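You operate a simulated robot arm through the tools that you are given. There is no shell and no other tool. Be economical: measure what you need, move in short steps, check, and stop when the job is done.

The job below is to be done with a simulated robot arm. You get a single attempt, and the scene is never put back.

TASK
Run 100 ml from the carboy into beaker S-702 and funnel it into the empty cone flask.
Fine: shut the tap; beaker and funnel go back. Set down upright: what you pick out.

Only the result counts: the job must be done as asked and must still hold three seconds after the hand-in. Knocking over, shifting, dropping, spilling or breaking anything else fails it.

THE ROBOT
A 6-joint arm with a two-finger parallel gripper on a trunk, on a base that drives. Base frame: it is fixed to the floor where the robot stands at the start and does not move with it; the origin is under the middle of the robot, x ahead of it, y to its left, z up; the surface under the hand at the start is at about z = 0.85. Lengths are in m, angles in degrees, forces in N, time in s.
With the tool pointing down near the work surface it reaches from about 0.32 to 0.7 m from the robot's upright axis, wherever it stands. Its first joint turns from -166.0 to 166.0 degrees. Places, roughly: bench under the carboy tap [0.6, -1.3, 0.8]; carboy tap [0.6, -1.3, 1.2]; glass funnel (7x7x9 cm) [0.5, -0.1, 0.9]. Payload 4.1 kg.
Tool frame: the origin (TCP) lies between the finger pads and is the grasp point; the fingertips stand 0.023 m ahead of it; z points along the fingers, y is the line along which they close. Largest opening 0.094 m; finger width 0.038, thickness 0.01; the body of the gripper, 0.054 by 0.096 m, starts 0.039 m behind the TCP.
Orientation is that of the tool frame in the base frame, as [roll, pitch, yaw] about the fixed x, y, z axes, in that order (R = Rz(yaw) Ry(pitch) Rx(roll)). With the fingers straight down and closing along the base's y, the tool's x points along the base's -x, its y along +y and its z along -z.

THE INTERFACE
- The arm moves only by the tool step_arm. Its argument "rows" is a list of rows, each an object (a shift or turn left out is 0, a gripper value left out holds the last) with "claw": the gripper command, from -1 (shut) to 1 (fully open), values between in proportion; "xyz": the shift along the tool's x, y, z in units of 20 mm (1.0 is 20 mm), a list of three; "delta_rot": the turn, a rotation vector about the tool's x, y, z in units of 8 degrees (1.0 is 8 degrees), a list of three. In form: [{"claw": claw, "xyz": [tx, ty, tz], "delta_rot": [wx, wy, wz]}, ...]. A call has 1 to 20 rows; each row shifts and turns the commanded pose from where the row before left it, along the tool's axes as they then stand. A call with a number of a shift or a turn outside -1 to 1 is refused whole. Rows are played at 5 a second. More than 0.05 m and 8.6 degrees between two rows, or a gripper value outside its range, and nothing of the call is played. Where a pose cannot be reached the arm comes as near as it can. A force on the tool above 90 N (or 10 N above the force at the start of the call, whichever is more), or a blocked arm, ends the call early, and 0.2 s more pass. Each finger travels about 0.045 m/s and halts on what it meets, pressing with about 31 N; the grip force reading is that of the motor and also rises with nothing between the fingers. The clock runs only during rows and for 0.2 s after the last one: add rows that do not move to give the fingers time. It gives the time, the measured TCP pose, the force on the tool (base axes), the opening and the grip force at its end, in the units of the frame above (readings bear some noise), with the torque about the TCP (base axes, N m) and any sound that the robot's microphone picked up, and new pictures: "pictures" is both (left out), scene, wrist or none.
- Cameras (640 x 400 px; columns grow to the right, rows downward): "scene" is now at [0.0315, 0.1342, 1.5776]; the picture's right is [-0.52, -0.85, 0.00], its down [-0.49, 0.30, -0.82] and it looks along [0.70, -0.42, -0.57] (base axes); focal length 296 px, centre (320, 200). "wrist" rides on the gripper at [0.086, 0.016, -0.075] in the tool frame; the picture's right is [-0.18, 0.98, 0.00], its down [-0.58, -0.11, -0.81] and it looks along [-0.79, -0.15, 0.59] (tool axes); focal length 243 px, centre (320, 200). There is no depth. A picture from a camera that has moved, and an enlarged one, comes with that camera's place and axes in the base frame and with its lens. The place of the scene camera against the robot may be out by one fixed shift of up to 0.025 m in any direction.
- raise_lower(by): slides the trunk up (or, below 0, down) by that many m; the arm and the scene camera ride with it, the base frame stays. It gives what a move gives, with no picture.
- roll_base(legs): drives the robot by 1 to 6 legs, each [ahead, turn to the left] in m and degrees, along the robot's own axes; the way and the turn of a leg run together, so that a leg with both is an arc; at most 1.5 m and 180 degrees a leg. The arm and the cameras ride along, it lands a little off, and it stops where it bumps. It gives what a move gives, and a new picture of the scene camera.
- head_to(pan, tilt): turns the head with the scene camera to pan (to the left, within 155 degrees either way) and tilt (down, from -29 to 69), counted from straight ahead of the robot. It gives what a move gives, and a new picture of the scene camera.
- close_up(camera, box): a new picture of the part [left, top, right, bottom] of that camera's present view, enlarged. The clock stands still meanwhile.
- job_done(): hands the job in; it is judged then, once.

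Go step by step. Nothing tells you exact positions but the pictures and the camera data: compare them with the known pose of the tool, close in by small moves and look again before you grip or let go. The budget is 120 turns and 260 pictures, counting those below and the enlarged ones. Unless the task says otherwise, let go and move clear before handing in, and close with one line.

The tools are called by a JSON object that holds its "api" and its "payload". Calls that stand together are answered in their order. step_arm: Moves the arm, as the interface text tells. Its arguments: {"type":"object","properties":{"rows":{"type":"array"},"pictures":{"type":"string","enum":["both","scene","wrist","none"]}},"required":["rows"]} The other tools are called the same way: raise_lower (by) slides the trunk up or down; roll_base (legs) drives the base; head_to (pan, tilt) turns the head that bears the scene camera; close_up (camera, box) takes an enlarged picture of a part of a camera's view; job_done () hands the job in.

At the start:

```text
time: 0.0
eef_pos: [0.3641, 0.0071, 1.3186]
orientation: [180.0, 0.1, -180.0]
force: [0.2, 0.5, 0.2]
wrist_torque: [0.01, -0.01, -0.01]
opening: 0.0938
finger_force: 0.1
trunk travel left (down, up): [-0.525, 0.065]
robot x, y, heading: [0.0016, 0.0037, 0.2]
head pan, tilt: [-31.3, 35.1]
```

scene: 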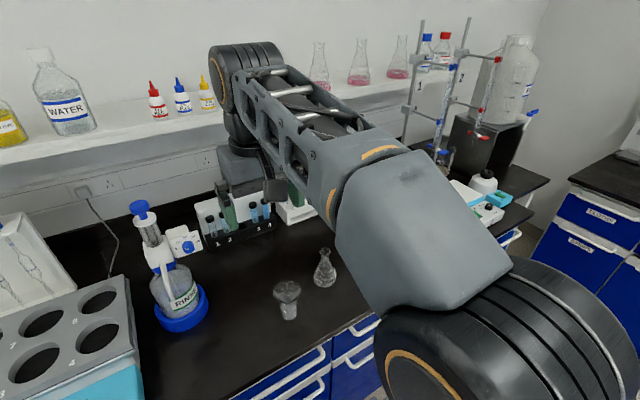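
wrist: 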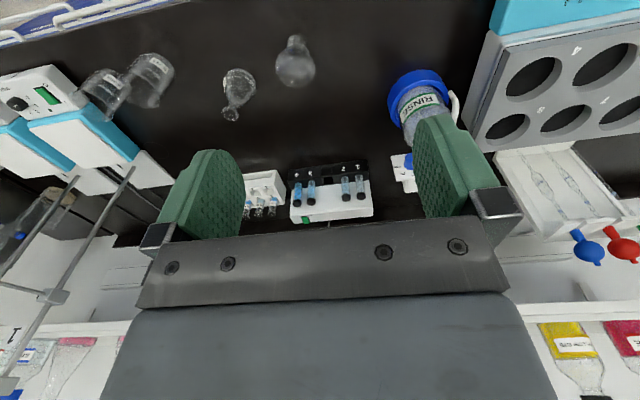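

I see the bench with a funnel and a flask, with beakers visible in the wrist view, and the carboy at far right. I'll zoom in to identify each of them.

{"api": "close_up", "payload": {"camera": "wrist", "box": [0, 20, 320, 220]}}

{"api": "close_up", "payload": {"camera": "scene", "box": [380, 10, 580, 260]}}

{"api": "head_to", "payload": {"pan": -60, "tilt": 35}}

```text
2.00 times, centred on (160, 120) of wrist
camera zoom: at [0.2767, 0.0241, 1.3923], right [0.18, 0.98, 0.0], down [0.58, -0.11, 0.81], along [0.79, -0.15, -0.59], focal length 485 px, centre (640, 360)
```

zoom: 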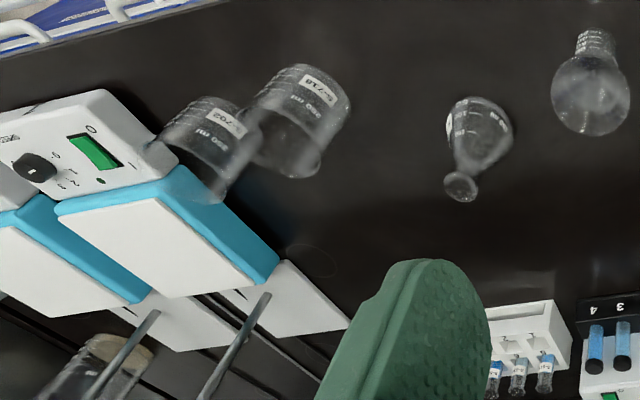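

```text
1.60 times, centred on (480, 135) of scene
camera zoom: at [0.0315, 0.1342, 1.5776], right [-0.52, -0.85, 0.0], down [-0.49, 0.3, -0.82], along [0.7, -0.42, -0.57], focal length 474 px, centre (64, 304)
```

zoom: 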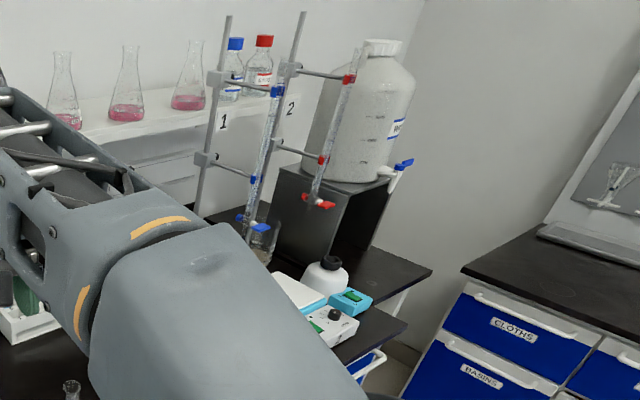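

```text
time: 0.9
eef_pos: [0.3633, 0.0077, 1.3179]
orientation: [180.0, 0.0, 179.9]
force: [-0.3, -0.4, -0.6]
wrist_torque: [0.01, -0.01, -0.04]
opening: 0.0938
finger_force: 0.1
trunk travel left (down, up): [-0.525, 0.065]
robot x, y, heading: [0.0008, 0.0013, 0.1]
head pan, tilt: [-60.0, 35.0]
camera scene: at [0.0003, 0.1036, 1.5777], right [-0.87, -0.5, 0.0], down [-0.29, 0.5, -0.82], along [0.41, -0.71, -0.57], focal length 296 px, centre (320, 200)
```

scene: 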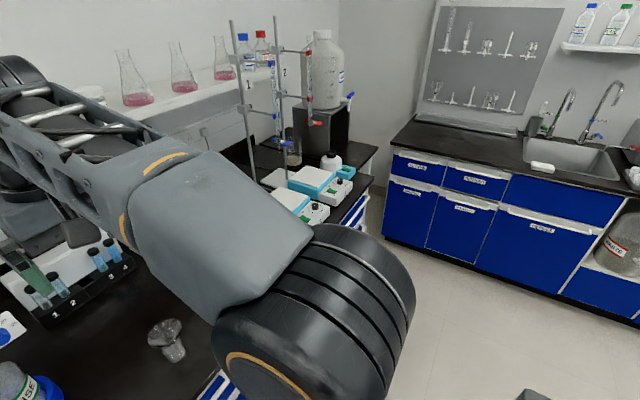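

The wrist view shows two beakers, one of them S-702, along with a conical flask and the funnel. I'll zoom further to read the labels and see how the funnel stands.

{"api": "close_up", "payload": {"camera": "wrist", "box": [70, 40, 190, 115]}}

{"api": "close_up", "payload": {"camera": "wrist", "box": [210, 20, 330, 130]}}

{"api": "close_up", "payload": {"camera": "scene", "box": [230, 20, 390, 240]}}

{"api": "close_up", "payload": {"camera": "scene", "box": [120, 300, 220, 380]}}

```text
5.33 times, centred on (130, 78) of wrist
camera zoom: at [0.2767, 0.0241, 1.3923], right [0.18, 0.98, 0.0], down [0.58, -0.11, 0.81], along [0.79, -0.15, -0.59], focal length 1294 px, centre (1333, 853)
```

zoom: 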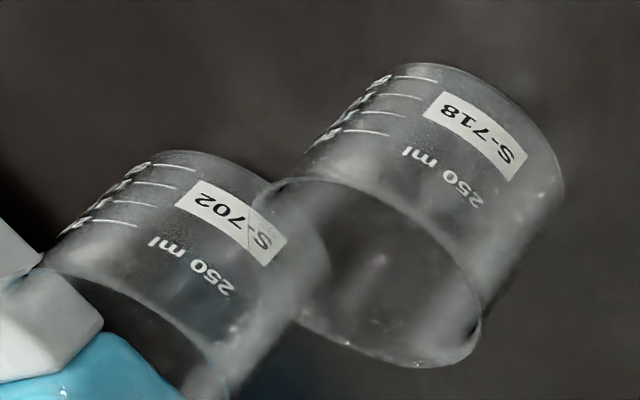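

```text
3.64 times, centred on (270, 75) of wrist
camera zoom: at [0.2767, 0.0241, 1.3923], right [0.18, 0.98, 0.0], down [0.58, -0.11, 0.81], along [0.79, -0.15, -0.59], focal length 882 px, centre (502, 654)
```

zoom: 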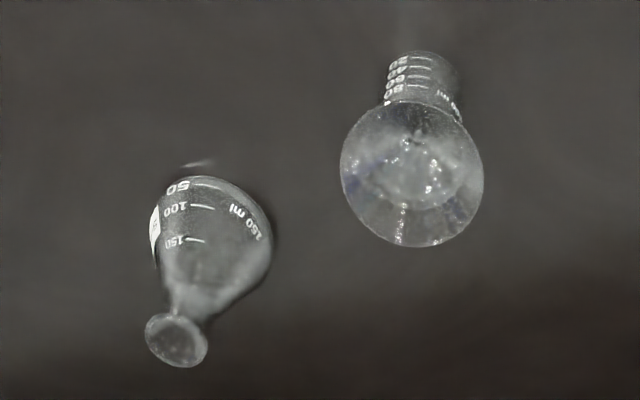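

```text
1.82 times, centred on (310, 130) of scene
camera zoom: at [0.0003, 0.1036, 1.5777], right [-0.87, -0.5, 0.0], down [-0.29, 0.5, -0.82], along [0.41, -0.71, -0.57], focal length 539 px, centre (338, 327)
```

zoom: 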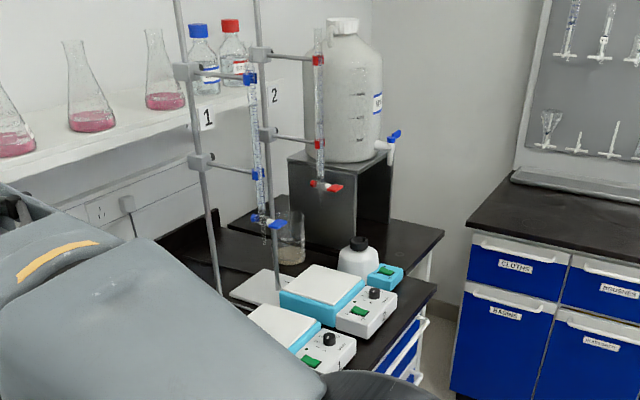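

```text
5.00 times, centred on (170, 340) of scene
camera zoom: at [0.0003, 0.1036, 1.5777], right [-0.87, -0.5, 0.0], down [-0.29, 0.5, -0.82], along [0.41, -0.71, -0.57], focal length 1482 px, centre (1070, -500)
```

zoom: 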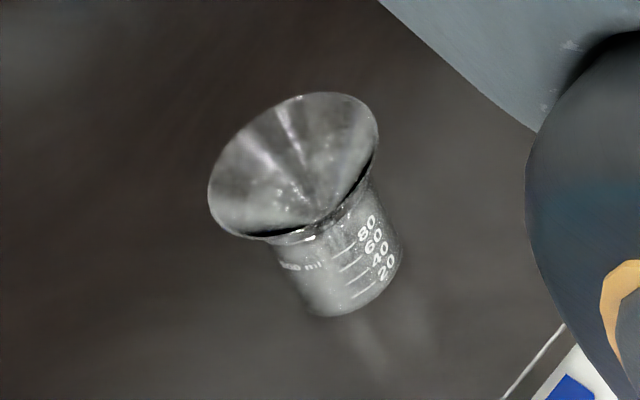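

The funnel sits in a small 100 ml beaker at about (0.47, -0.06), and the cone flask is at about (0.52, -0.20). S-718 is at about (0.45, -0.36) and S-702 at about (0.46, -0.49). I'll start with the funnel and move above it to measure.

{"api": "step_arm", "payload": {"rows": [{"claw": 1, "xyz": [-0.51, -0.31, 0.9]}, {"xyz": [-0.51, -0.31, 0.9]}, {"xyz": [-0.51, -0.31, 0.9]}, {"xyz": [-0.51, -0.31, 0.9]}, {"xyz": [-0.51, -0.31, 0.9]}, {"xyz": [0, -0.31, 0.9]}, {"xyz": [0, -0.31, 0.9]}, {"xyz": [0, -0.31, 0.9]}, {"xyz": [0, -0.31, 0.9]}, {"xyz": [0, -0.31, 0.9]}]}}

{"api": "head_to", "payload": {"pan": -20, "tilt": 45}}

```text
time: 3.1
eef_pos: [0.4143, -0.0548, 1.1377]
orientation: [-180.0, 0.0, 180.0]
force: [0.4, 0.4, 1.2]
wrist_torque: [0.02, 0.01, 0.03]
opening: 0.0941
finger_force: 0.1
trunk travel left (down, up): [-0.525, 0.065]
robot x, y, heading: [-0.0012, 0.0036, 0.0]
head pan, tilt: [-60.0, 35.0]
camera scene: at [0.0005, 0.1035, 1.5777], right [-0.87, -0.5, 0.0], down [-0.29, 0.5, -0.82], along [0.41, -0.71, -0.57], focal length 296 px, centre (320, 200)
camera wrist: at [0.3273, -0.0381, 1.2117], right [0.18, 0.98, 0.0], down [0.58, -0.11, 0.81], along [0.79, -0.15, -0.59], focal length 243 px, centre (320, 200)
```

scene: 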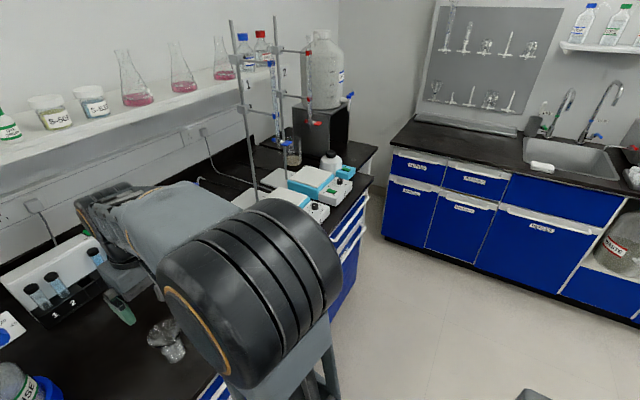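
wrist: 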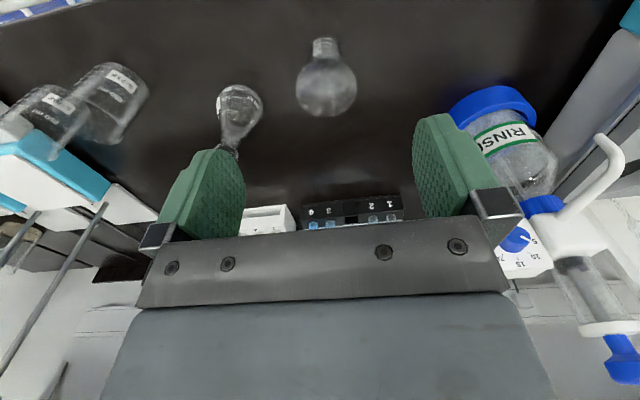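

```text
time: 4.2
eef_pos: [0.4147, -0.0537, 1.1385]
orientation: [-180.0, 0.1, -179.9]
force: [0.3, -0.1, 0.2]
wrist_torque: [-0.01, 0.0, -0.04]
opening: 0.0939
finger_force: 0.0
trunk travel left (down, up): [-0.525, 0.065]
robot x, y, heading: [0.0015, 0.0012, 0.2]
head pan, tilt: [-20.0, 45.0]
camera scene: at [0.0327, 0.152, 1.5629], right [-0.34, -0.94, 0.0], down [-0.66, 0.24, -0.71], along [0.66, -0.24, -0.71], focal length 296 px, centre (320, 200)
```

scene: 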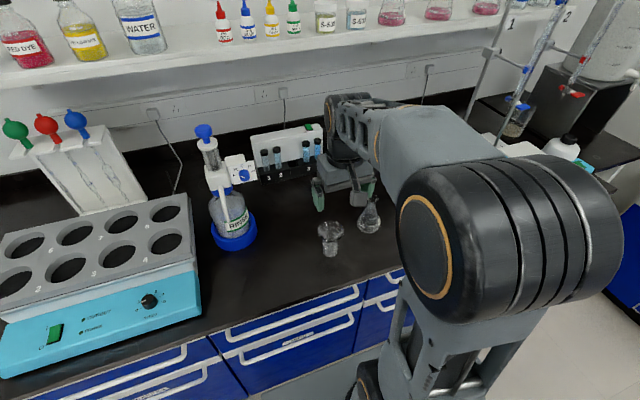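

The view is closer now. I'll zoom in on the wrist view for accurate positions of the funnel and flask.

{"api": "close_up", "payload": {"camera": "wrist", "box": [200, 20, 380, 170]}}

{"api": "close_up", "payload": {"camera": "scene", "box": [290, 160, 410, 280]}}

```text
2.67 times, centred on (290, 95) of wrist
camera zoom: at [0.3272, -0.0378, 1.2122], right [0.18, 0.98, 0.0], down [0.58, -0.11, 0.81], along [0.79, -0.15, -0.59], focal length 647 px, centre (400, 480)
```

zoom: 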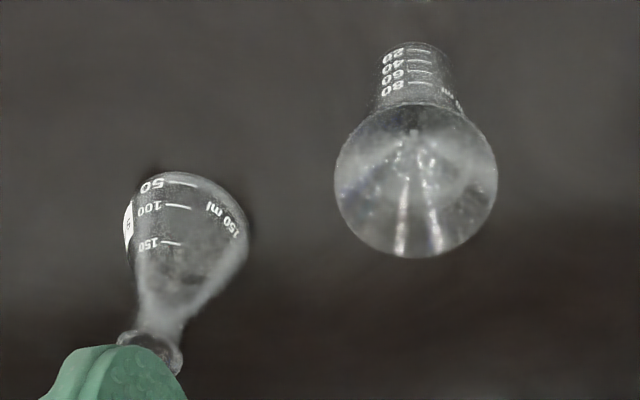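

```text
3.33 times, centred on (350, 220) of scene
camera zoom: at [0.0327, 0.152, 1.5629], right [-0.34, -0.94, 0.0], down [-0.66, 0.24, -0.71], along [0.66, -0.24, -0.71], focal length 988 px, centre (220, 133)
```

zoom: 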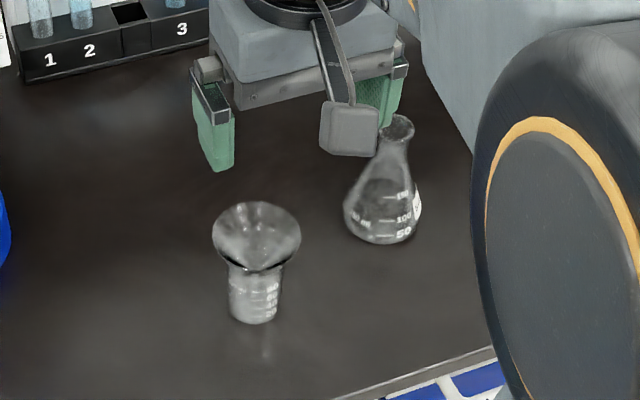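

The funnel rim centre is at about (0.472, -0.058, 0.946). I'll come down above it with the gripper open and check again before lowering.

{"api": "step_arm", "payload": {"rows": [{"xyz": [-0.47, -0.04, 0.9]}, {"xyz": [-0.47, -0.04, 0.9]}, {"xyz": [-0.47, -0.04, 0.9]}, {"xyz": [-0.47, -0.04, 0.9]}, {"xyz": [-0.47, -0.04, 0.9]}, {"xyz": [-0.47, -0.02, 0.9]}, {"xyz": [0, 0, 0.9]}, {"xyz": [0, 0, 0.7]}]}}

{"api": "close_up", "payload": {"camera": "wrist", "box": [140, 0, 500, 240]}}

```text
time: 6.0
eef_pos: [0.4712, -0.0589, 0.9965]
orientation: [179.9, 0.1, 180.0]
force: [0.6, -0.1, -0.7]
wrist_torque: [0.01, 0.01, 0.0]
opening: 0.0938
finger_force: 0.0
trunk travel left (down, up): [-0.525, 0.065]
robot x, y, heading: [0.0022, 0.0039, -0.1]
head pan, tilt: [-20.0, 45.0]
camera scene: at [0.0327, 0.152, 1.5629], right [-0.34, -0.94, 0.0], down [-0.66, 0.24, -0.71], along [0.66, -0.24, -0.71], focal length 296 px, centre (320, 200)
camera wrist: at [0.384, -0.0426, 1.0714], right [0.18, 0.98, 0.0], down [0.58, -0.11, 0.81], along [0.79, -0.15, -0.59], focal length 243 px, centre (320, 200)
```

scene: 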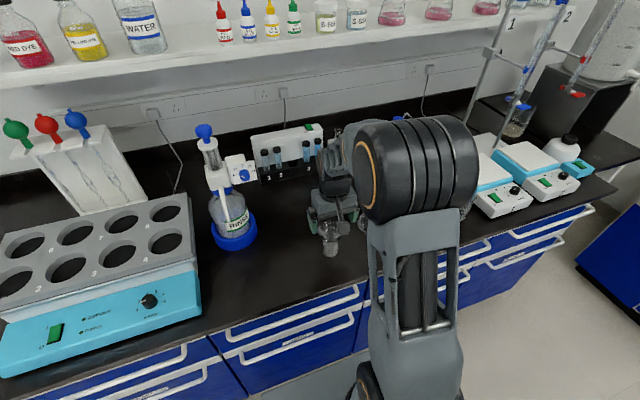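
wrist: 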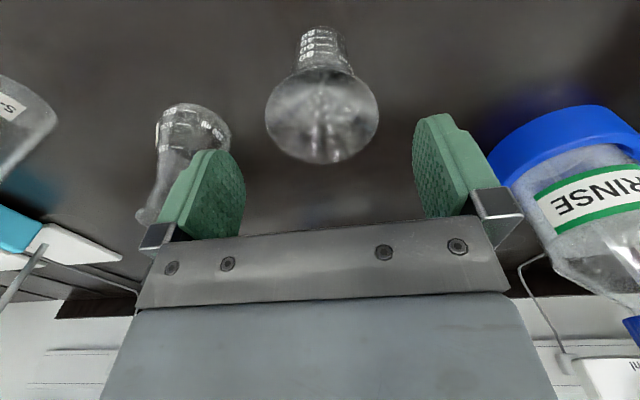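

```text
1.67 times, centred on (320, 120) of wrist
camera zoom: at [0.384, -0.0426, 1.0714], right [0.18, 0.98, 0.0], down [0.58, -0.11, 0.81], along [0.79, -0.15, -0.59], focal length 404 px, centre (320, 333)
```

zoom: 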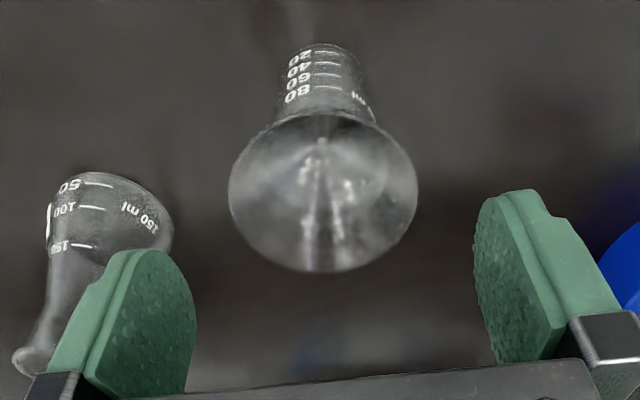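

The alignment is good, with the rim at (0.471, -0.058, 0.941). I'll lower, grip, and check.

{"api": "step_arm", "payload": {"rows": [{"xyz": [0, 0, 0.75]}, {"xyz": [0, 0, 0.75]}, {"xyz": [0, 0, 0.75]}, {"xyz": [0, 0, 0.75]}, {"claw": 0.4}, {"claw": 0.1}, {"claw": -0.2}, {"claw": -1}, {}, {}], "pictures": "wrist"}}

```text
time: 8.2
eef_pos: [0.4708, -0.0595, 0.9385]
orientation: [-179.9, 0.0, 180.0]
force: [0.7, 0.1, -0.1]
wrist_torque: [-0.03, 0.02, 0.0]
opening: 0.0647
finger_force: 31.2
trunk travel left (down, up): [-0.525, 0.065]
robot x, y, heading: [0.0005, 0.0041, -0.2]
head pan, tilt: [-20.0, 45.0]
camera wrist: at [0.3837, -0.0424, 1.0119], right [0.18, 0.98, 0.0], down [0.58, -0.11, 0.81], along [0.79, -0.15, -0.59], focal length 243 px, centre (320, 200)
```

wrist: 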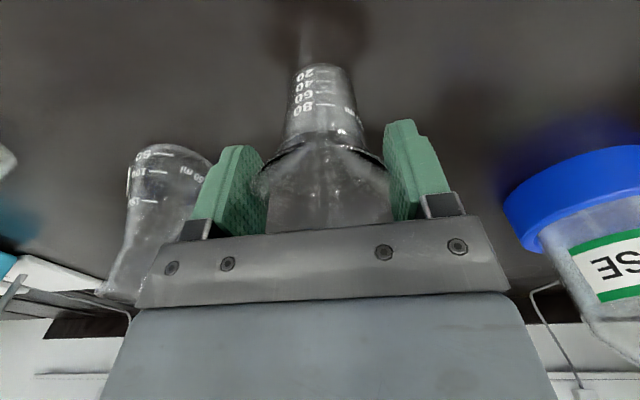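

The funnel is gripped at 31 N with a 65 mm opening. I'll lift it straight up.

{"api": "step_arm", "payload": {"rows": [{"xyz": [0, 0, -0.4]}, {"xyz": [0, 0, -0.6]}, {"xyz": [0, 0, -0.9]}, {"xyz": [0, 0, -0.9]}, {"xyz": [0, 0, -0.9]}, {"xyz": [0, 0, -0.9]}, {"xyz": [0, 0, -0.9]}, {"xyz": [0, 0, -0.9]}, {"xyz": [0, 0, -0.6]}, {}]}}

{"api": "close_up", "payload": {"camera": "wrist", "box": [140, 0, 500, 240]}}

{"api": "close_up", "payload": {"camera": "scene", "box": [270, 120, 470, 280]}}

```text
time: 10.4
eef_pos: [0.4721, -0.0598, 1.0788]
orientation: [180.0, 0.1, 179.9]
force: [0.6, 0.9, -0.4]
wrist_torque: [0.0, 0.0, -0.03]
opening: 0.0646
finger_force: 30.8
trunk travel left (down, up): [-0.525, 0.065]
robot x, y, heading: [0.0004, 0.0008, 0.4]
head pan, tilt: [-20.0, 45.0]
camera scene: at [0.0327, 0.152, 1.5629], right [-0.34, -0.94, 0.0], down [-0.66, 0.24, -0.71], along [0.66, -0.24, -0.71], focal length 296 px, centre (320, 200)
camera wrist: at [0.3843, -0.0428, 1.1525], right [0.18, 0.98, 0.0], down [0.58, -0.11, 0.81], along [0.79, -0.15, -0.59], focal length 243 px, centre (320, 200)
```

scene: 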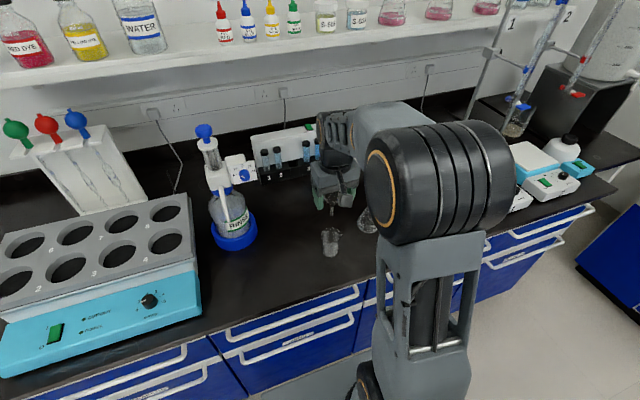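
wrist: 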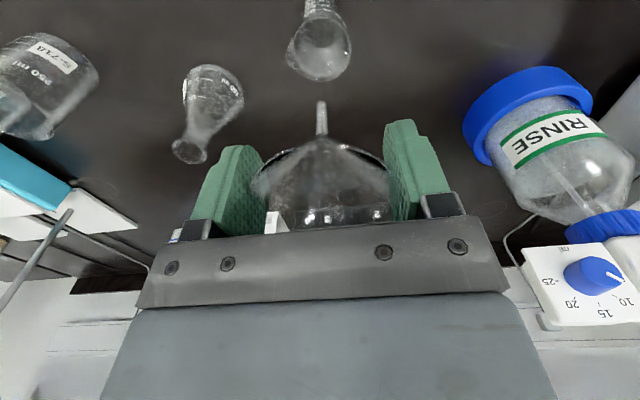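

```text
1.67 times, centred on (320, 120) of wrist
camera zoom: at [0.3843, -0.0428, 1.1525], right [0.18, 0.98, 0.0], down [0.58, -0.11, 0.81], along [0.79, -0.15, -0.59], focal length 404 px, centre (320, 333)
```

zoom: 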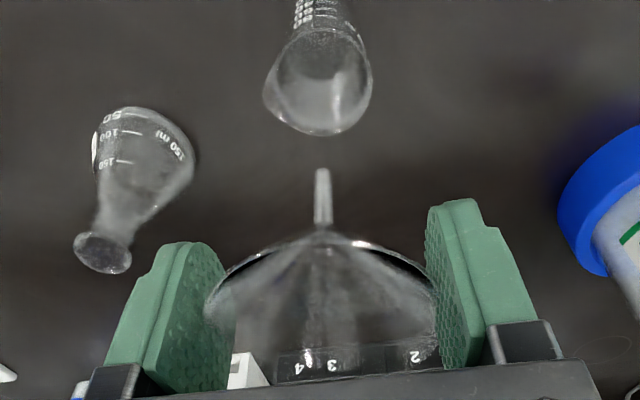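

```text
2.50 times, centred on (370, 200) of scene
camera zoom: at [0.0327, 0.152, 1.5629], right [-0.34, -0.94, 0.0], down [-0.66, 0.24, -0.71], along [0.66, -0.24, -0.71], focal length 741 px, centre (195, 200)
```

zoom: 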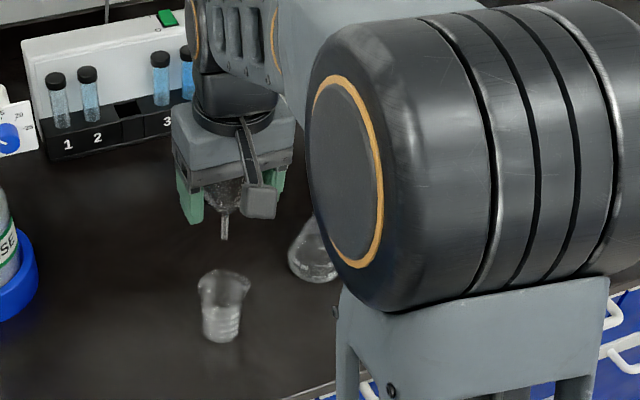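

The funnel is held and upright. The flask mouth is at about (0.520, -0.199, 0.975). I'll move above it, a little higher.

{"api": "step_arm", "payload": {"rows": [{"xyz": [0, 0, -0.8]}, {"xyz": [0, 0, -0.7]}, {"xyz": [-0.24, -0.695, 0]}, {"xyz": [-0.24, -0.695, 0]}, {"xyz": [-0.24, -0.695, 0]}, {"xyz": [-0.24, -0.695, 0]}, {"xyz": [-0.24, -0.695, 0]}, {"xyz": [-0.24, -0.695, 0]}, {"xyz": [-0.24, -0.695, 0]}, {"xyz": [-0.24, -0.695, 0]}, {"xyz": [-0.24, -0.695, 0]}, {"xyz": [-0.24, -0.695, 0]}, {}, {}], "pictures": "scene"}}

{"api": "close_up", "payload": {"camera": "wrist", "box": [200, 40, 440, 240]}}

{"api": "close_up", "payload": {"camera": "scene", "box": [300, 120, 460, 250]}}

```text
time: 13.4
eef_pos: [0.5183, -0.198, 1.108]
orientation: [179.9, -0.1, 180.0]
force: [0.7, 0.1, -0.2]
wrist_torque: [-0.03, 0.02, -0.03]
opening: 0.0646
finger_force: 30.8
trunk travel left (down, up): [-0.525, 0.065]
robot x, y, heading: [0.0015, 0.0009, -0.0]
head pan, tilt: [-20.0, 45.0]
camera scene: at [0.0327, 0.152, 1.5629], right [-0.34, -0.94, 0.0], down [-0.66, 0.24, -0.71], along [0.66, -0.24, -0.71], focal length 296 px, centre (320, 200)
```

scene: 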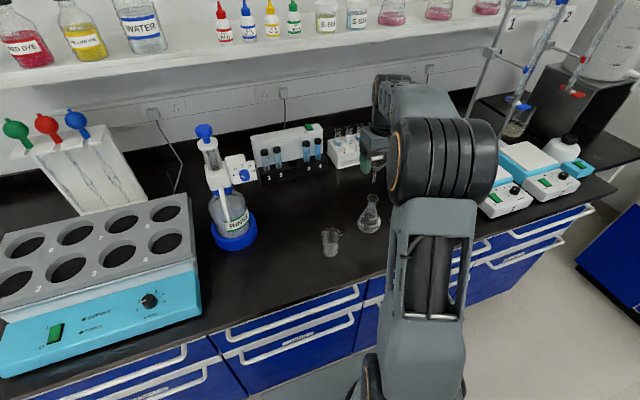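

```text
2.00 times, centred on (320, 140) of wrist
camera zoom: at [0.4319, -0.1815, 1.1821], right [0.18, 0.98, 0.0], down [0.58, -0.11, 0.81], along [0.79, -0.15, -0.59], focal length 485 px, centre (320, 320)
```

zoom: 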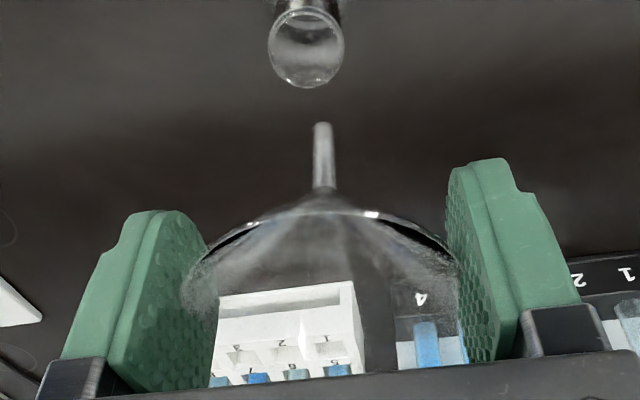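

```text
3.08 times, centred on (380, 185) of scene
camera zoom: at [0.0327, 0.152, 1.5629], right [-0.34, -0.94, 0.0], down [-0.66, 0.24, -0.71], along [0.66, -0.24, -0.71], focal length 912 px, centre (135, 246)
```

zoom: 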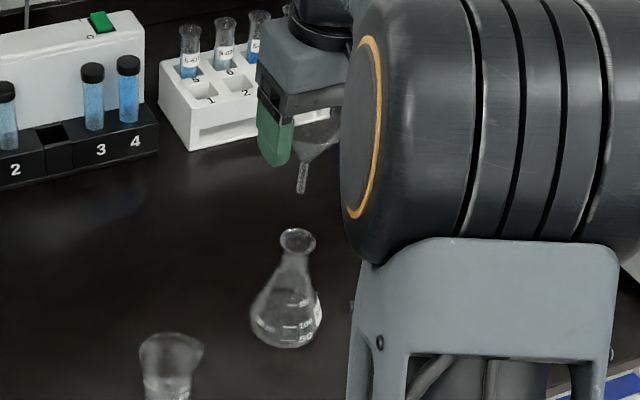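

The stem tip is over the mouth but about 5 mm off in y. I'll correct that, descend to just above the mouth, and re-check.

{"api": "step_arm", "payload": {"rows": [{"xyz": [0, -0.27, 0.5]}, {"xyz": [0, 0, 0.8]}, {"xyz": [0, 0, 0.5]}, {}], "pictures": "none"}}

{"api": "close_up", "payload": {"camera": "wrist", "box": [220, 40, 420, 190]}}

{"api": "close_up", "payload": {"camera": "scene", "box": [340, 160, 420, 240]}}

```text
time: 14.4
eef_pos: [0.5184, -0.2036, 1.0716]
orientation: [179.9, 0.0, 179.9]
force: [-0.6, -0.5, -0.5]
wrist_torque: [0.0, 0.03, 0.01]
opening: 0.0647
finger_force: 30.5
trunk travel left (down, up): [-0.525, 0.065]
robot x, y, heading: [-0.001, 0.0043, 0.1]
head pan, tilt: [-20.0, 45.0]
```

```text
2.67 times, centred on (320, 115) of wrist
camera zoom: at [0.4315, -0.1874, 1.1464], right [0.18, 0.98, 0.0], down [0.58, -0.11, 0.81], along [0.79, -0.15, -0.59], focal length 647 px, centre (320, 427)
```

zoom: 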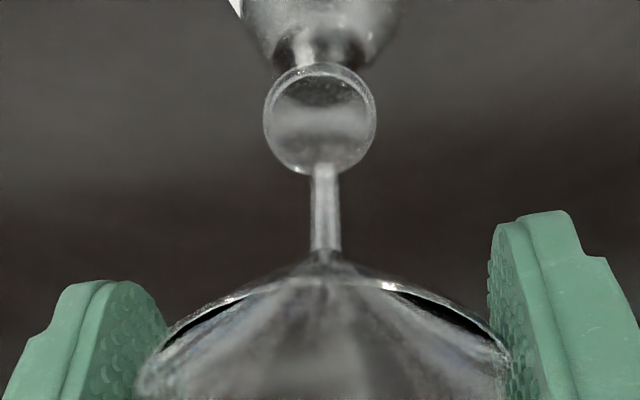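

```text
5.00 times, centred on (380, 200) of scene
camera zoom: at [0.0328, 0.1519, 1.5629], right [-0.34, -0.94, 0.0], down [-0.66, 0.24, -0.71], along [0.66, -0.24, -0.71], focal length 1482 px, centre (20, 200)
```

zoom: 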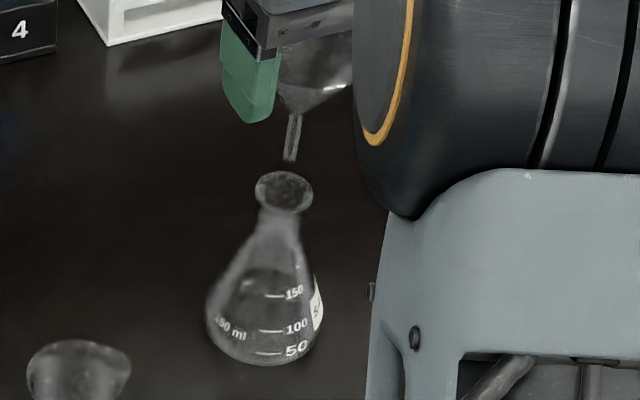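

Mouth and tip are within about 4 mm in x. I'll correct that, then lower the stem 35 mm in and check.

{"api": "step_arm", "payload": {"rows": [{"xyz": [-0.2, -0.07, 0]}, {"xyz": [0, 0, 0.5]}, {"xyz": [0, 0, 0.6]}, {"xyz": [0, 0, 0.7]}, {}], "pictures": "none"}}

{"api": "close_up", "payload": {"camera": "wrist", "box": [220, 40, 420, 190]}}

{"api": "close_up", "payload": {"camera": "scene", "box": [340, 160, 420, 240]}}

```text
time: 15.6
eef_pos: [0.5232, -0.2046, 1.0373]
orientation: [180.0, -0.1, -179.9]
force: [-0.2, 0.4, -0.2]
wrist_torque: [-0.02, -0.01, 0.0]
opening: 0.0646
finger_force: 31.4
trunk travel left (down, up): [-0.525, 0.065]
robot x, y, heading: [0.0029, 0.0011, 0.1]
head pan, tilt: [-20.0, 45.0]
```

```text
2.67 times, centred on (320, 115) of wrist
camera zoom: at [0.4362, -0.1881, 1.1103], right [0.18, 0.98, 0.0], down [0.58, -0.11, 0.81], along [0.79, -0.15, -0.59], focal length 647 px, centre (320, 427)
```

zoom: 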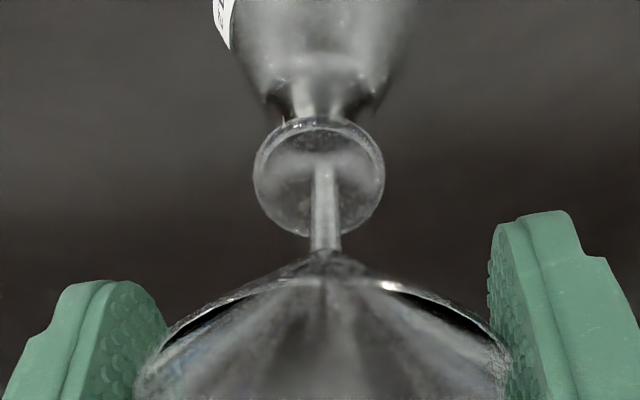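

```text
5.00 times, centred on (380, 200) of scene
camera zoom: at [0.0328, 0.1519, 1.5629], right [-0.34, -0.94, 0.0], down [-0.66, 0.24, -0.71], along [0.66, -0.24, -0.71], focal length 1482 px, centre (20, 200)
```

zoom: 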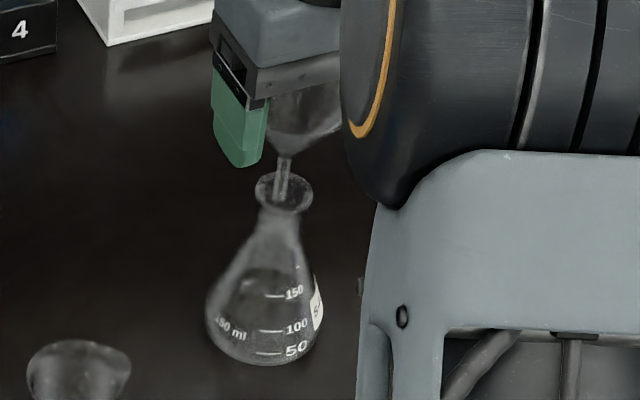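

The stem is entering the mouth and looks well centred. I'll lower further in small steps.

{"api": "step_arm", "payload": {"rows": [{"xyz": [-0.03, -0.05, 0.4]}, {"xyz": [0, 0, 0.4]}, {"xyz": [0, 0, 0.4]}, {"xyz": [0, 0, 0.2]}, {}], "pictures": "none"}}

{"api": "close_up", "payload": {"camera": "wrist", "box": [220, 40, 420, 190]}}

{"api": "close_up", "payload": {"camera": "scene", "box": [340, 160, 420, 240]}}

```text
time: 16.8
eef_pos: [0.5242, -0.2066, 1.0097]
orientation: [179.9, 0.1, 180.0]
force: [-0.4, -0.3, 6.8]
wrist_torque: [0.02, -0.03, -0.01]
opening: 0.0646
finger_force: 30.4
trunk travel left (down, up): [-0.525, 0.065]
robot x, y, heading: [0.0011, 0.0033, -0.1]
head pan, tilt: [-20.0, 45.0]
```

```text
2.67 times, centred on (320, 115) of wrist
camera zoom: at [0.4368, -0.1895, 1.0828], right [0.18, 0.98, 0.0], down [0.58, -0.11, 0.81], along [0.79, -0.15, -0.59], focal length 647 px, centre (320, 427)
```

zoom: 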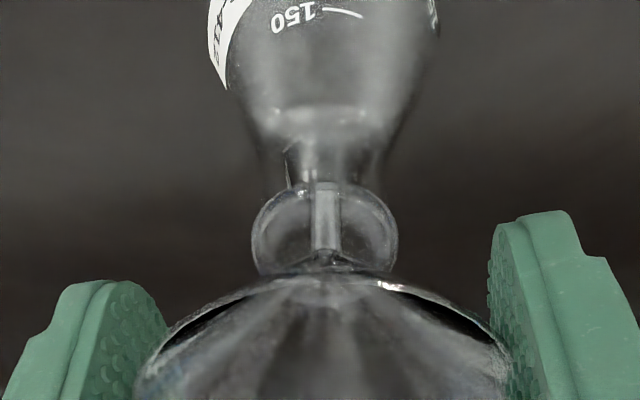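

```text
5.00 times, centred on (380, 200) of scene
camera zoom: at [0.0321, 0.1522, 1.563], right [-0.34, -0.94, 0.0], down [-0.66, 0.24, -0.71], along [0.66, -0.24, -0.71], focal length 1482 px, centre (20, 200)
```

zoom: 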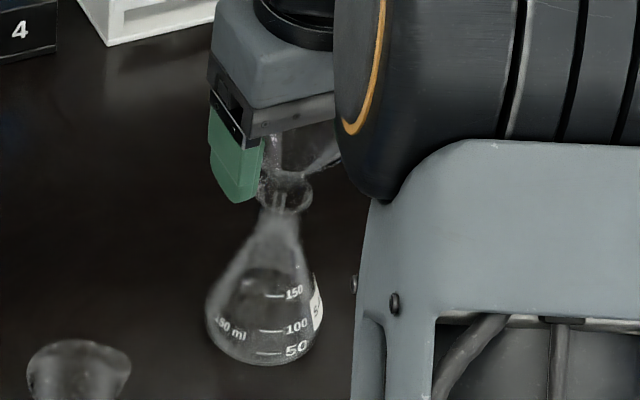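

A light 6.8 N contact has appeared. I'll look closer to see whether it is the cone seating or the stem touching the neck.

{"api": "close_up", "payload": {"camera": "wrist", "box": [280, 70, 370, 150]}}

{"api": "close_up", "payload": {"camera": "scene", "box": [362, 175, 392, 205]}}

```text
5.00 times, centred on (325, 110) of wrist
camera zoom: at [0.4368, -0.1895, 1.0828], right [0.18, 0.98, 0.0], down [0.58, -0.11, 0.81], along [0.79, -0.15, -0.59], focal length 1213 px, centre (295, 650)
```

zoom: 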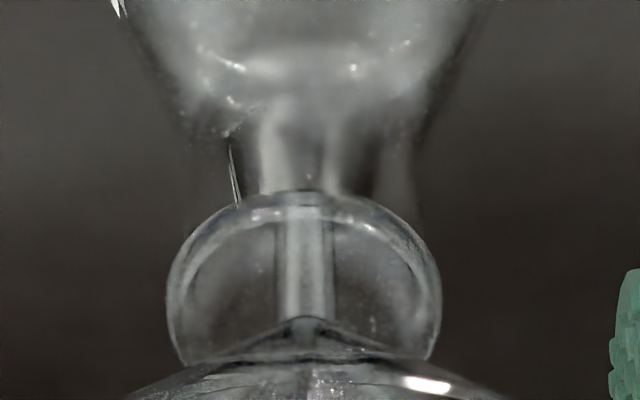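

```text
13.33 times, centred on (377, 190) of scene
camera zoom: at [0.0321, 0.1522, 1.563], right [-0.34, -0.94, 0.0], down [-0.66, 0.24, -0.71], along [0.66, -0.24, -0.71], focal length 3952 px, centre (-440, 333)
```

zoom: 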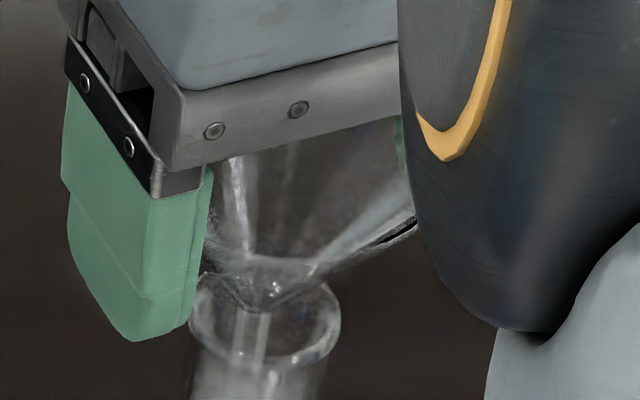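

The cone is inside the mouth but about 3 mm too far forward. I'll lift slightly, shift back 3 mm, and reseat it.

{"api": "step_arm", "payload": {"rows": [{"xyz": [0, 0, -0.2]}, {"xyz": [0.15, 0, 0]}, {"xyz": [0, 0, 0.15]}, {"xyz": [0, 0, 0.15]}, {}], "pictures": "none"}}

{"api": "close_up", "payload": {"camera": "wrist", "box": [280, 70, 370, 150]}}

{"api": "close_up", "payload": {"camera": "scene", "box": [362, 175, 392, 205]}}

```text
time: 18.0
eef_pos: [0.5203, -0.2053, 1.0085]
orientation: [-179.8, 0.3, 180.0]
force: [-0.6, -0.1, 16.9]
wrist_torque: [-0.02, -0.11, 0.03]
opening: 0.0648
finger_force: 31.0
trunk travel left (down, up): [-0.525, 0.065]
robot x, y, heading: [-0.0033, 0.001, 0.0]
head pan, tilt: [-20.0, 45.0]
```

```text
5.00 times, centred on (325, 110) of wrist
camera zoom: at [0.4331, -0.1886, 1.0817], right [0.18, 0.98, 0.0], down [0.58, -0.11, 0.81], along [0.8, -0.15, -0.59], focal length 1213 px, centre (295, 650)
```

zoom: 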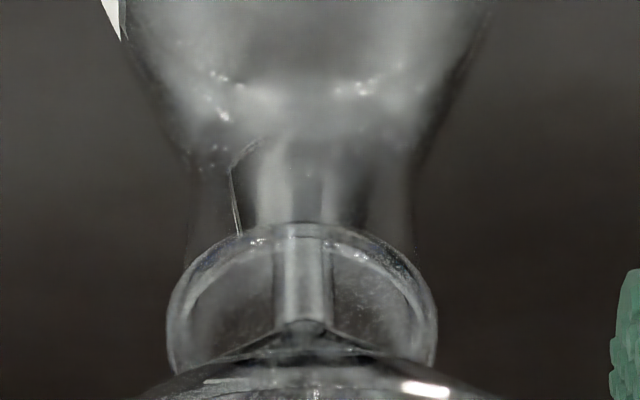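

```text
13.33 times, centred on (377, 190) of scene
camera zoom: at [0.0311, 0.1527, 1.5631], right [-0.34, -0.94, 0.0], down [-0.66, 0.24, -0.71], along [0.67, -0.24, -0.71], focal length 3952 px, centre (-440, 333)
```

zoom: 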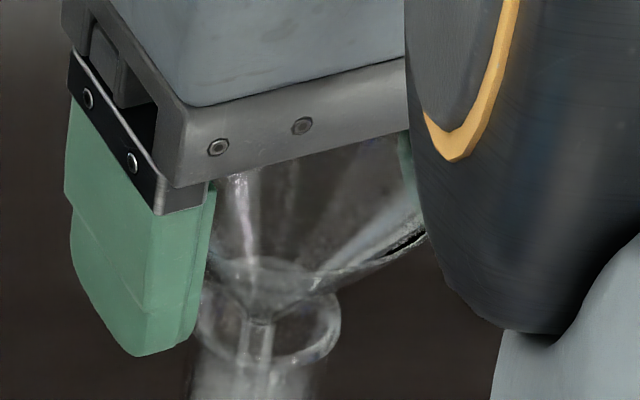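

The cone is now centred and seated, but pressed at 17 N. I'll relieve that by about 1.5 mm and open slowly.

{"api": "step_arm", "payload": {"rows": [{"xyz": [0, 0, -0.07]}, {}, {"claw": 0.5}, {"claw": 0.6}, {"claw": 0.8}, {"claw": 1}, {}], "pictures": "none"}}

{"api": "close_up", "payload": {"camera": "wrist", "box": [220, 40, 420, 190]}}

```text
time: 19.6
eef_pos: [0.5207, -0.2049, 1.0072]
orientation: [180.0, 0.1, 180.0]
force: [-0.2, -0.1, 0.6]
wrist_torque: [0.01, 0.0, 0.04]
opening: 0.0939
finger_force: 0.0
trunk travel left (down, up): [-0.525, 0.065]
robot x, y, heading: [0.0011, 0.0023, 0.2]
head pan, tilt: [-20.0, 45.0]
```

```text
2.67 times, centred on (320, 115) of wrist
camera zoom: at [0.4337, -0.189, 1.0814], right [0.18, 0.98, 0.0], down [0.58, -0.11, 0.81], along [0.79, -0.15, -0.59], focal length 647 px, centre (320, 427)
```

zoom: 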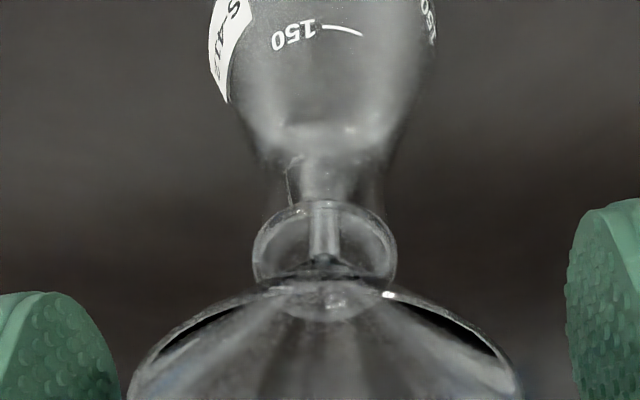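

The funnel is seated in the flask. I'll retreat straight up, then check it stands well.

{"api": "step_arm", "payload": {"rows": [{"xyz": [0, 0, -0.5]}, {"xyz": [0, 0, -0.8]}, {"xyz": [0, 0, -1]}, {"xyz": [0, 0, -1]}, {"xyz": [0, 0, -1]}, {"xyz": [0, 0, -1]}, {"xyz": [0, 0, -1]}, {"xyz": [0, 0, -1]}, {"xyz": [0, 0, -1]}, {"xyz": [0, 0, -1]}, {"xyz": [0, 0, -1]}, {"xyz": [0, 0, -1]}, {"xyz": [0, 0, -1]}, {"xyz": [0.8, 0.6, 0]}, {"xyz": [0.8, 0.6, 0]}, {"xyz": [0.8, 0.6, 0]}, {"xyz": [0.8, 0.6, 0]}, {"xyz": [0.8, 0.6, 0]}]}}

{"api": "close_up", "payload": {"camera": "wrist", "box": [100, 0, 340, 150]}}

```text
time: 23.4
eef_pos: [0.4416, -0.1452, 1.2546]
orientation: [-180.0, 0.1, 179.9]
force: [-0.5, -0.1, -0.4]
wrist_torque: [0.01, 0.01, -0.01]
opening: 0.094
finger_force: 0.1
trunk travel left (down, up): [-0.525, 0.065]
robot x, y, heading: [-0.0014, 0.0028, 0.1]
head pan, tilt: [-20.0, 45.0]
camera scene: at [0.0324, 0.1522, 1.5629], right [-0.34, -0.94, 0.0], down [-0.66, 0.24, -0.71], along [0.66, -0.24, -0.71], focal length 296 px, centre (320, 200)
camera wrist: at [0.3533, -0.1284, 1.3278], right [0.18, 0.98, 0.0], down [0.58, -0.11, 0.81], along [0.79, -0.15, -0.59], focal length 243 px, centre (320, 200)
```

scene: 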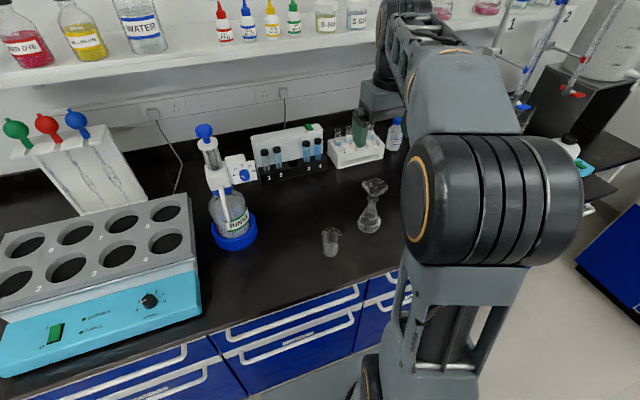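
wrist: 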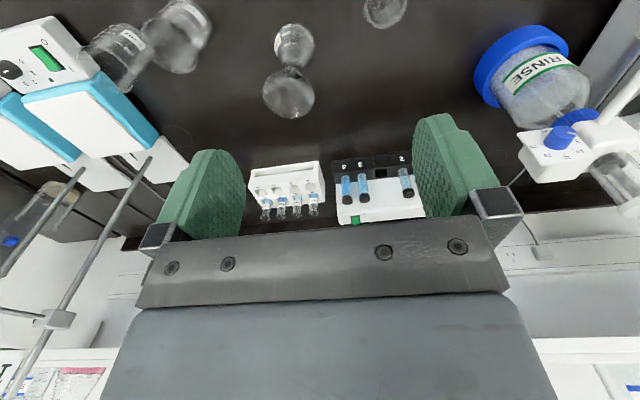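

```text
2.67 times, centred on (220, 75) of wrist
camera zoom: at [0.3533, -0.1284, 1.3278], right [0.18, 0.98, 0.0], down [0.58, -0.11, 0.81], along [0.79, -0.15, -0.59], focal length 647 px, centre (587, 533)
```

zoom: 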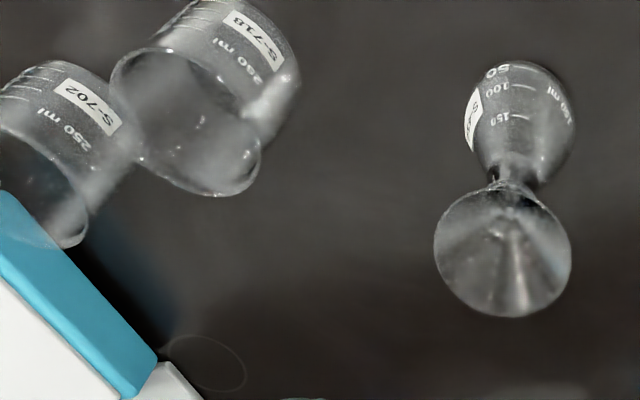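

The funnel stands securely in the flask. I'll back off a bit and drive sideways to face beaker S-702.

{"api": "roll_base", "payload": {"legs": [[-0.15, 0], [0, -90], [0.47, 0], [0, 90]]}}

```text
time: 34.8
eef_pos: [0.2968, -0.6102, 1.2533]
orientation: [-180.0, 0.0, -179.6]
force: [-0.1, 0.1, 0.2]
wrist_torque: [-0.01, -0.03, 0.0]
opening: 0.0942
finger_force: 0.1
trunk travel left (down, up): [-0.525, 0.065]
robot x, y, heading: [-0.1449, -0.4651, 0.5]
head pan, tilt: [-20.0, 45.0]
camera scene: at [-0.1136, -0.3156, 1.5629], right [-0.34, -0.94, 0.0], down [-0.67, 0.24, -0.71], along [0.67, -0.24, -0.71], focal length 296 px, centre (320, 200)
```

scene: 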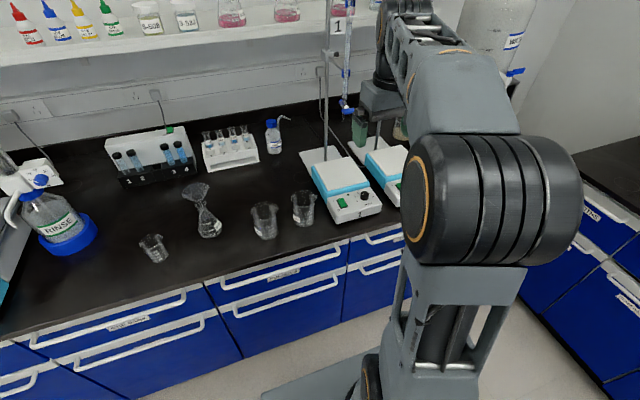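

I'm now in front of the beakers. For a side grasp with the wrist camera on top, I'll first spin the gripper 180° about its axis.

{"api": "step_arm", "payload": {"rows": [{"delta_rot": [0, 0, 1]}, {"delta_rot": [0, 0, 1]}, {"delta_rot": [0, 0, 1]}, {"delta_rot": [0, 0, 1]}, {"delta_rot": [0, 0, 1]}, {"delta_rot": [0, 0, 1]}, {"delta_rot": [0, 0, 1]}, {"delta_rot": [0, 0, 1]}, {"delta_rot": [0, 0, 1]}, {"delta_rot": [0, 0, 1]}, {"delta_rot": [0, 0, 1]}, {"delta_rot": [0, 0, 1]}, {"delta_rot": [0, 0, 1]}, {"delta_rot": [0, 0, 1]}, {"delta_rot": [0, 0, 1]}, {"delta_rot": [0, 0, 1]}, {"delta_rot": [0, 0, 1]}, {"delta_rot": [0, 0, 1]}, {"delta_rot": [0, 0, 1]}, {"delta_rot": [0, 0, 1]}], "pictures": "none"}}

{"api": "step_arm", "payload": {"rows": [{"delta_rot": [0, 0, 1]}, {"delta_rot": [0, 0, 1]}, {"delta_rot": [0, 0, 0.5]}, {"delta_rot": [0, 1, 0]}, {"delta_rot": [0, 1, 0]}, {"delta_rot": [0, 1, 0]}, {"delta_rot": [0, 1, 0]}, {}], "pictures": "none"}}

```text
time: 39.0
eef_pos: [0.2967, -0.6093, 1.2546]
orientation: [-180.0, 0.0, 20.2]
force: [-0.4, 0.3, -0.1]
wrist_torque: [0.0, 0.0, 0.01]
opening: 0.0941
finger_force: 0.0
trunk travel left (down, up): [-0.525, 0.065]
robot x, y, heading: [-0.1449, -0.468, 0.4]
head pan, tilt: [-20.0, 45.0]
```

```text
time: 40.8
eef_pos: [0.2968, -0.6099, 1.2536]
orientation: [-180.0, -32.0, 0.3]
force: [0.4, 0.5, 0.6]
wrist_torque: [-0.04, -0.04, -0.03]
opening: 0.0939
finger_force: 0.1
trunk travel left (down, up): [-0.525, 0.065]
robot x, y, heading: [-0.1438, -0.4655, 0.4]
head pan, tilt: [-20.0, 45.0]
```

The wrist is flipping correctly. I'll continue tilting to 20° below horizontal and look.

{"api": "step_arm", "payload": {"rows": [{"delta_rot": [0, 1, 0]}, {"delta_rot": [0, 1, 0]}, {"delta_rot": [0, 1, 0]}, {"delta_rot": [0, 1, 0]}, {"delta_rot": [0, 0.75, 0]}, {}]}}

```text
time: 42.2
eef_pos: [0.2966, -0.6094, 1.2536]
orientation: [179.8, -70.1, 0.5]
force: [0.7, -0.2, -0.8]
wrist_torque: [0.0, 0.0, -0.01]
opening: 0.0943
finger_force: 0.1
trunk travel left (down, up): [-0.525, 0.065]
robot x, y, heading: [-0.1412, -0.4642, 0.5]
head pan, tilt: [-20.0, 45.0]
camera scene: at [-0.1137, -0.3157, 1.5629], right [-0.34, -0.94, 0.0], down [-0.67, 0.24, -0.71], along [0.67, -0.24, -0.71], focal length 296 px, centre (320, 200)
camera wrist: at [0.2555, -0.6263, 1.3601], right [-0.06, -0.98, -0.17], down [-0.96, 0.1, -0.27], along [0.28, 0.15, -0.95], focal length 243 px, centre (320, 200)
```

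scene: 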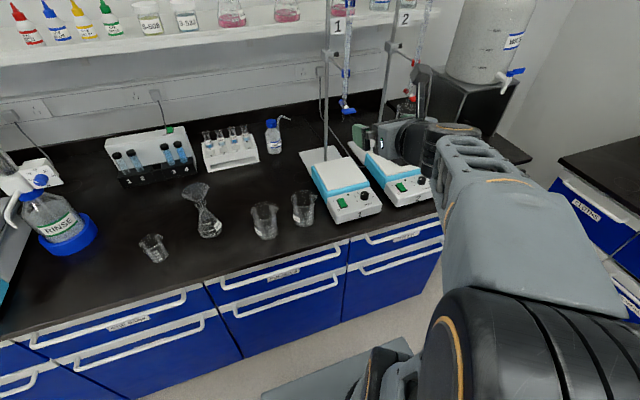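
wrist: 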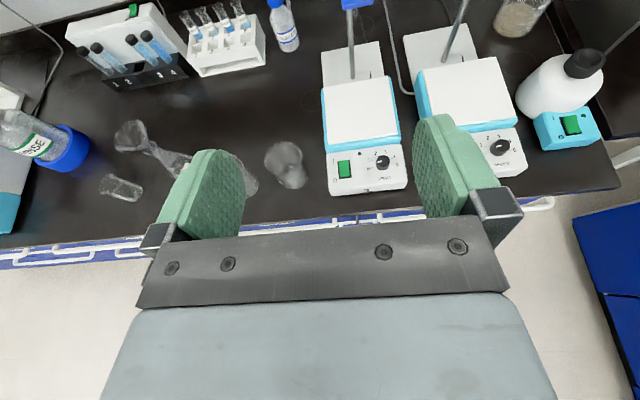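

The arm has a good posture and a clear view. I'll zoom in on S-702 from both cameras.

{"api": "close_up", "payload": {"camera": "wrist", "box": [230, 120, 350, 220]}}

{"api": "close_up", "payload": {"camera": "scene", "box": [240, 150, 400, 250]}}

```text
4.00 times, centred on (290, 170) of wrist
camera zoom: at [0.2555, -0.6263, 1.3601], right [-0.06, -0.98, -0.17], down [-0.96, 0.1, -0.27], along [0.28, 0.15, -0.95], focal length 970 px, centre (440, 320)
```

zoom: 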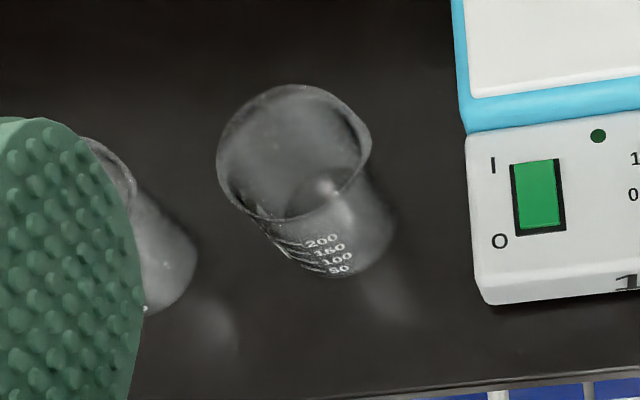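

```text
4.00 times, centred on (320, 200) of scene
camera zoom: at [-0.1137, -0.3157, 1.5629], right [-0.34, -0.94, 0.0], down [-0.67, 0.24, -0.71], along [0.67, -0.24, -0.71], focal length 1186 px, centre (320, 200)
```

zoom: 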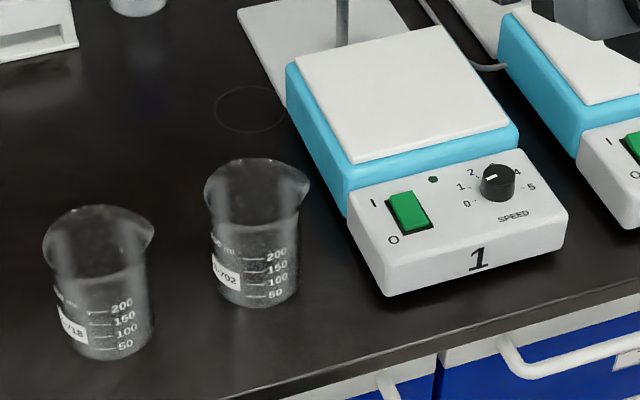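

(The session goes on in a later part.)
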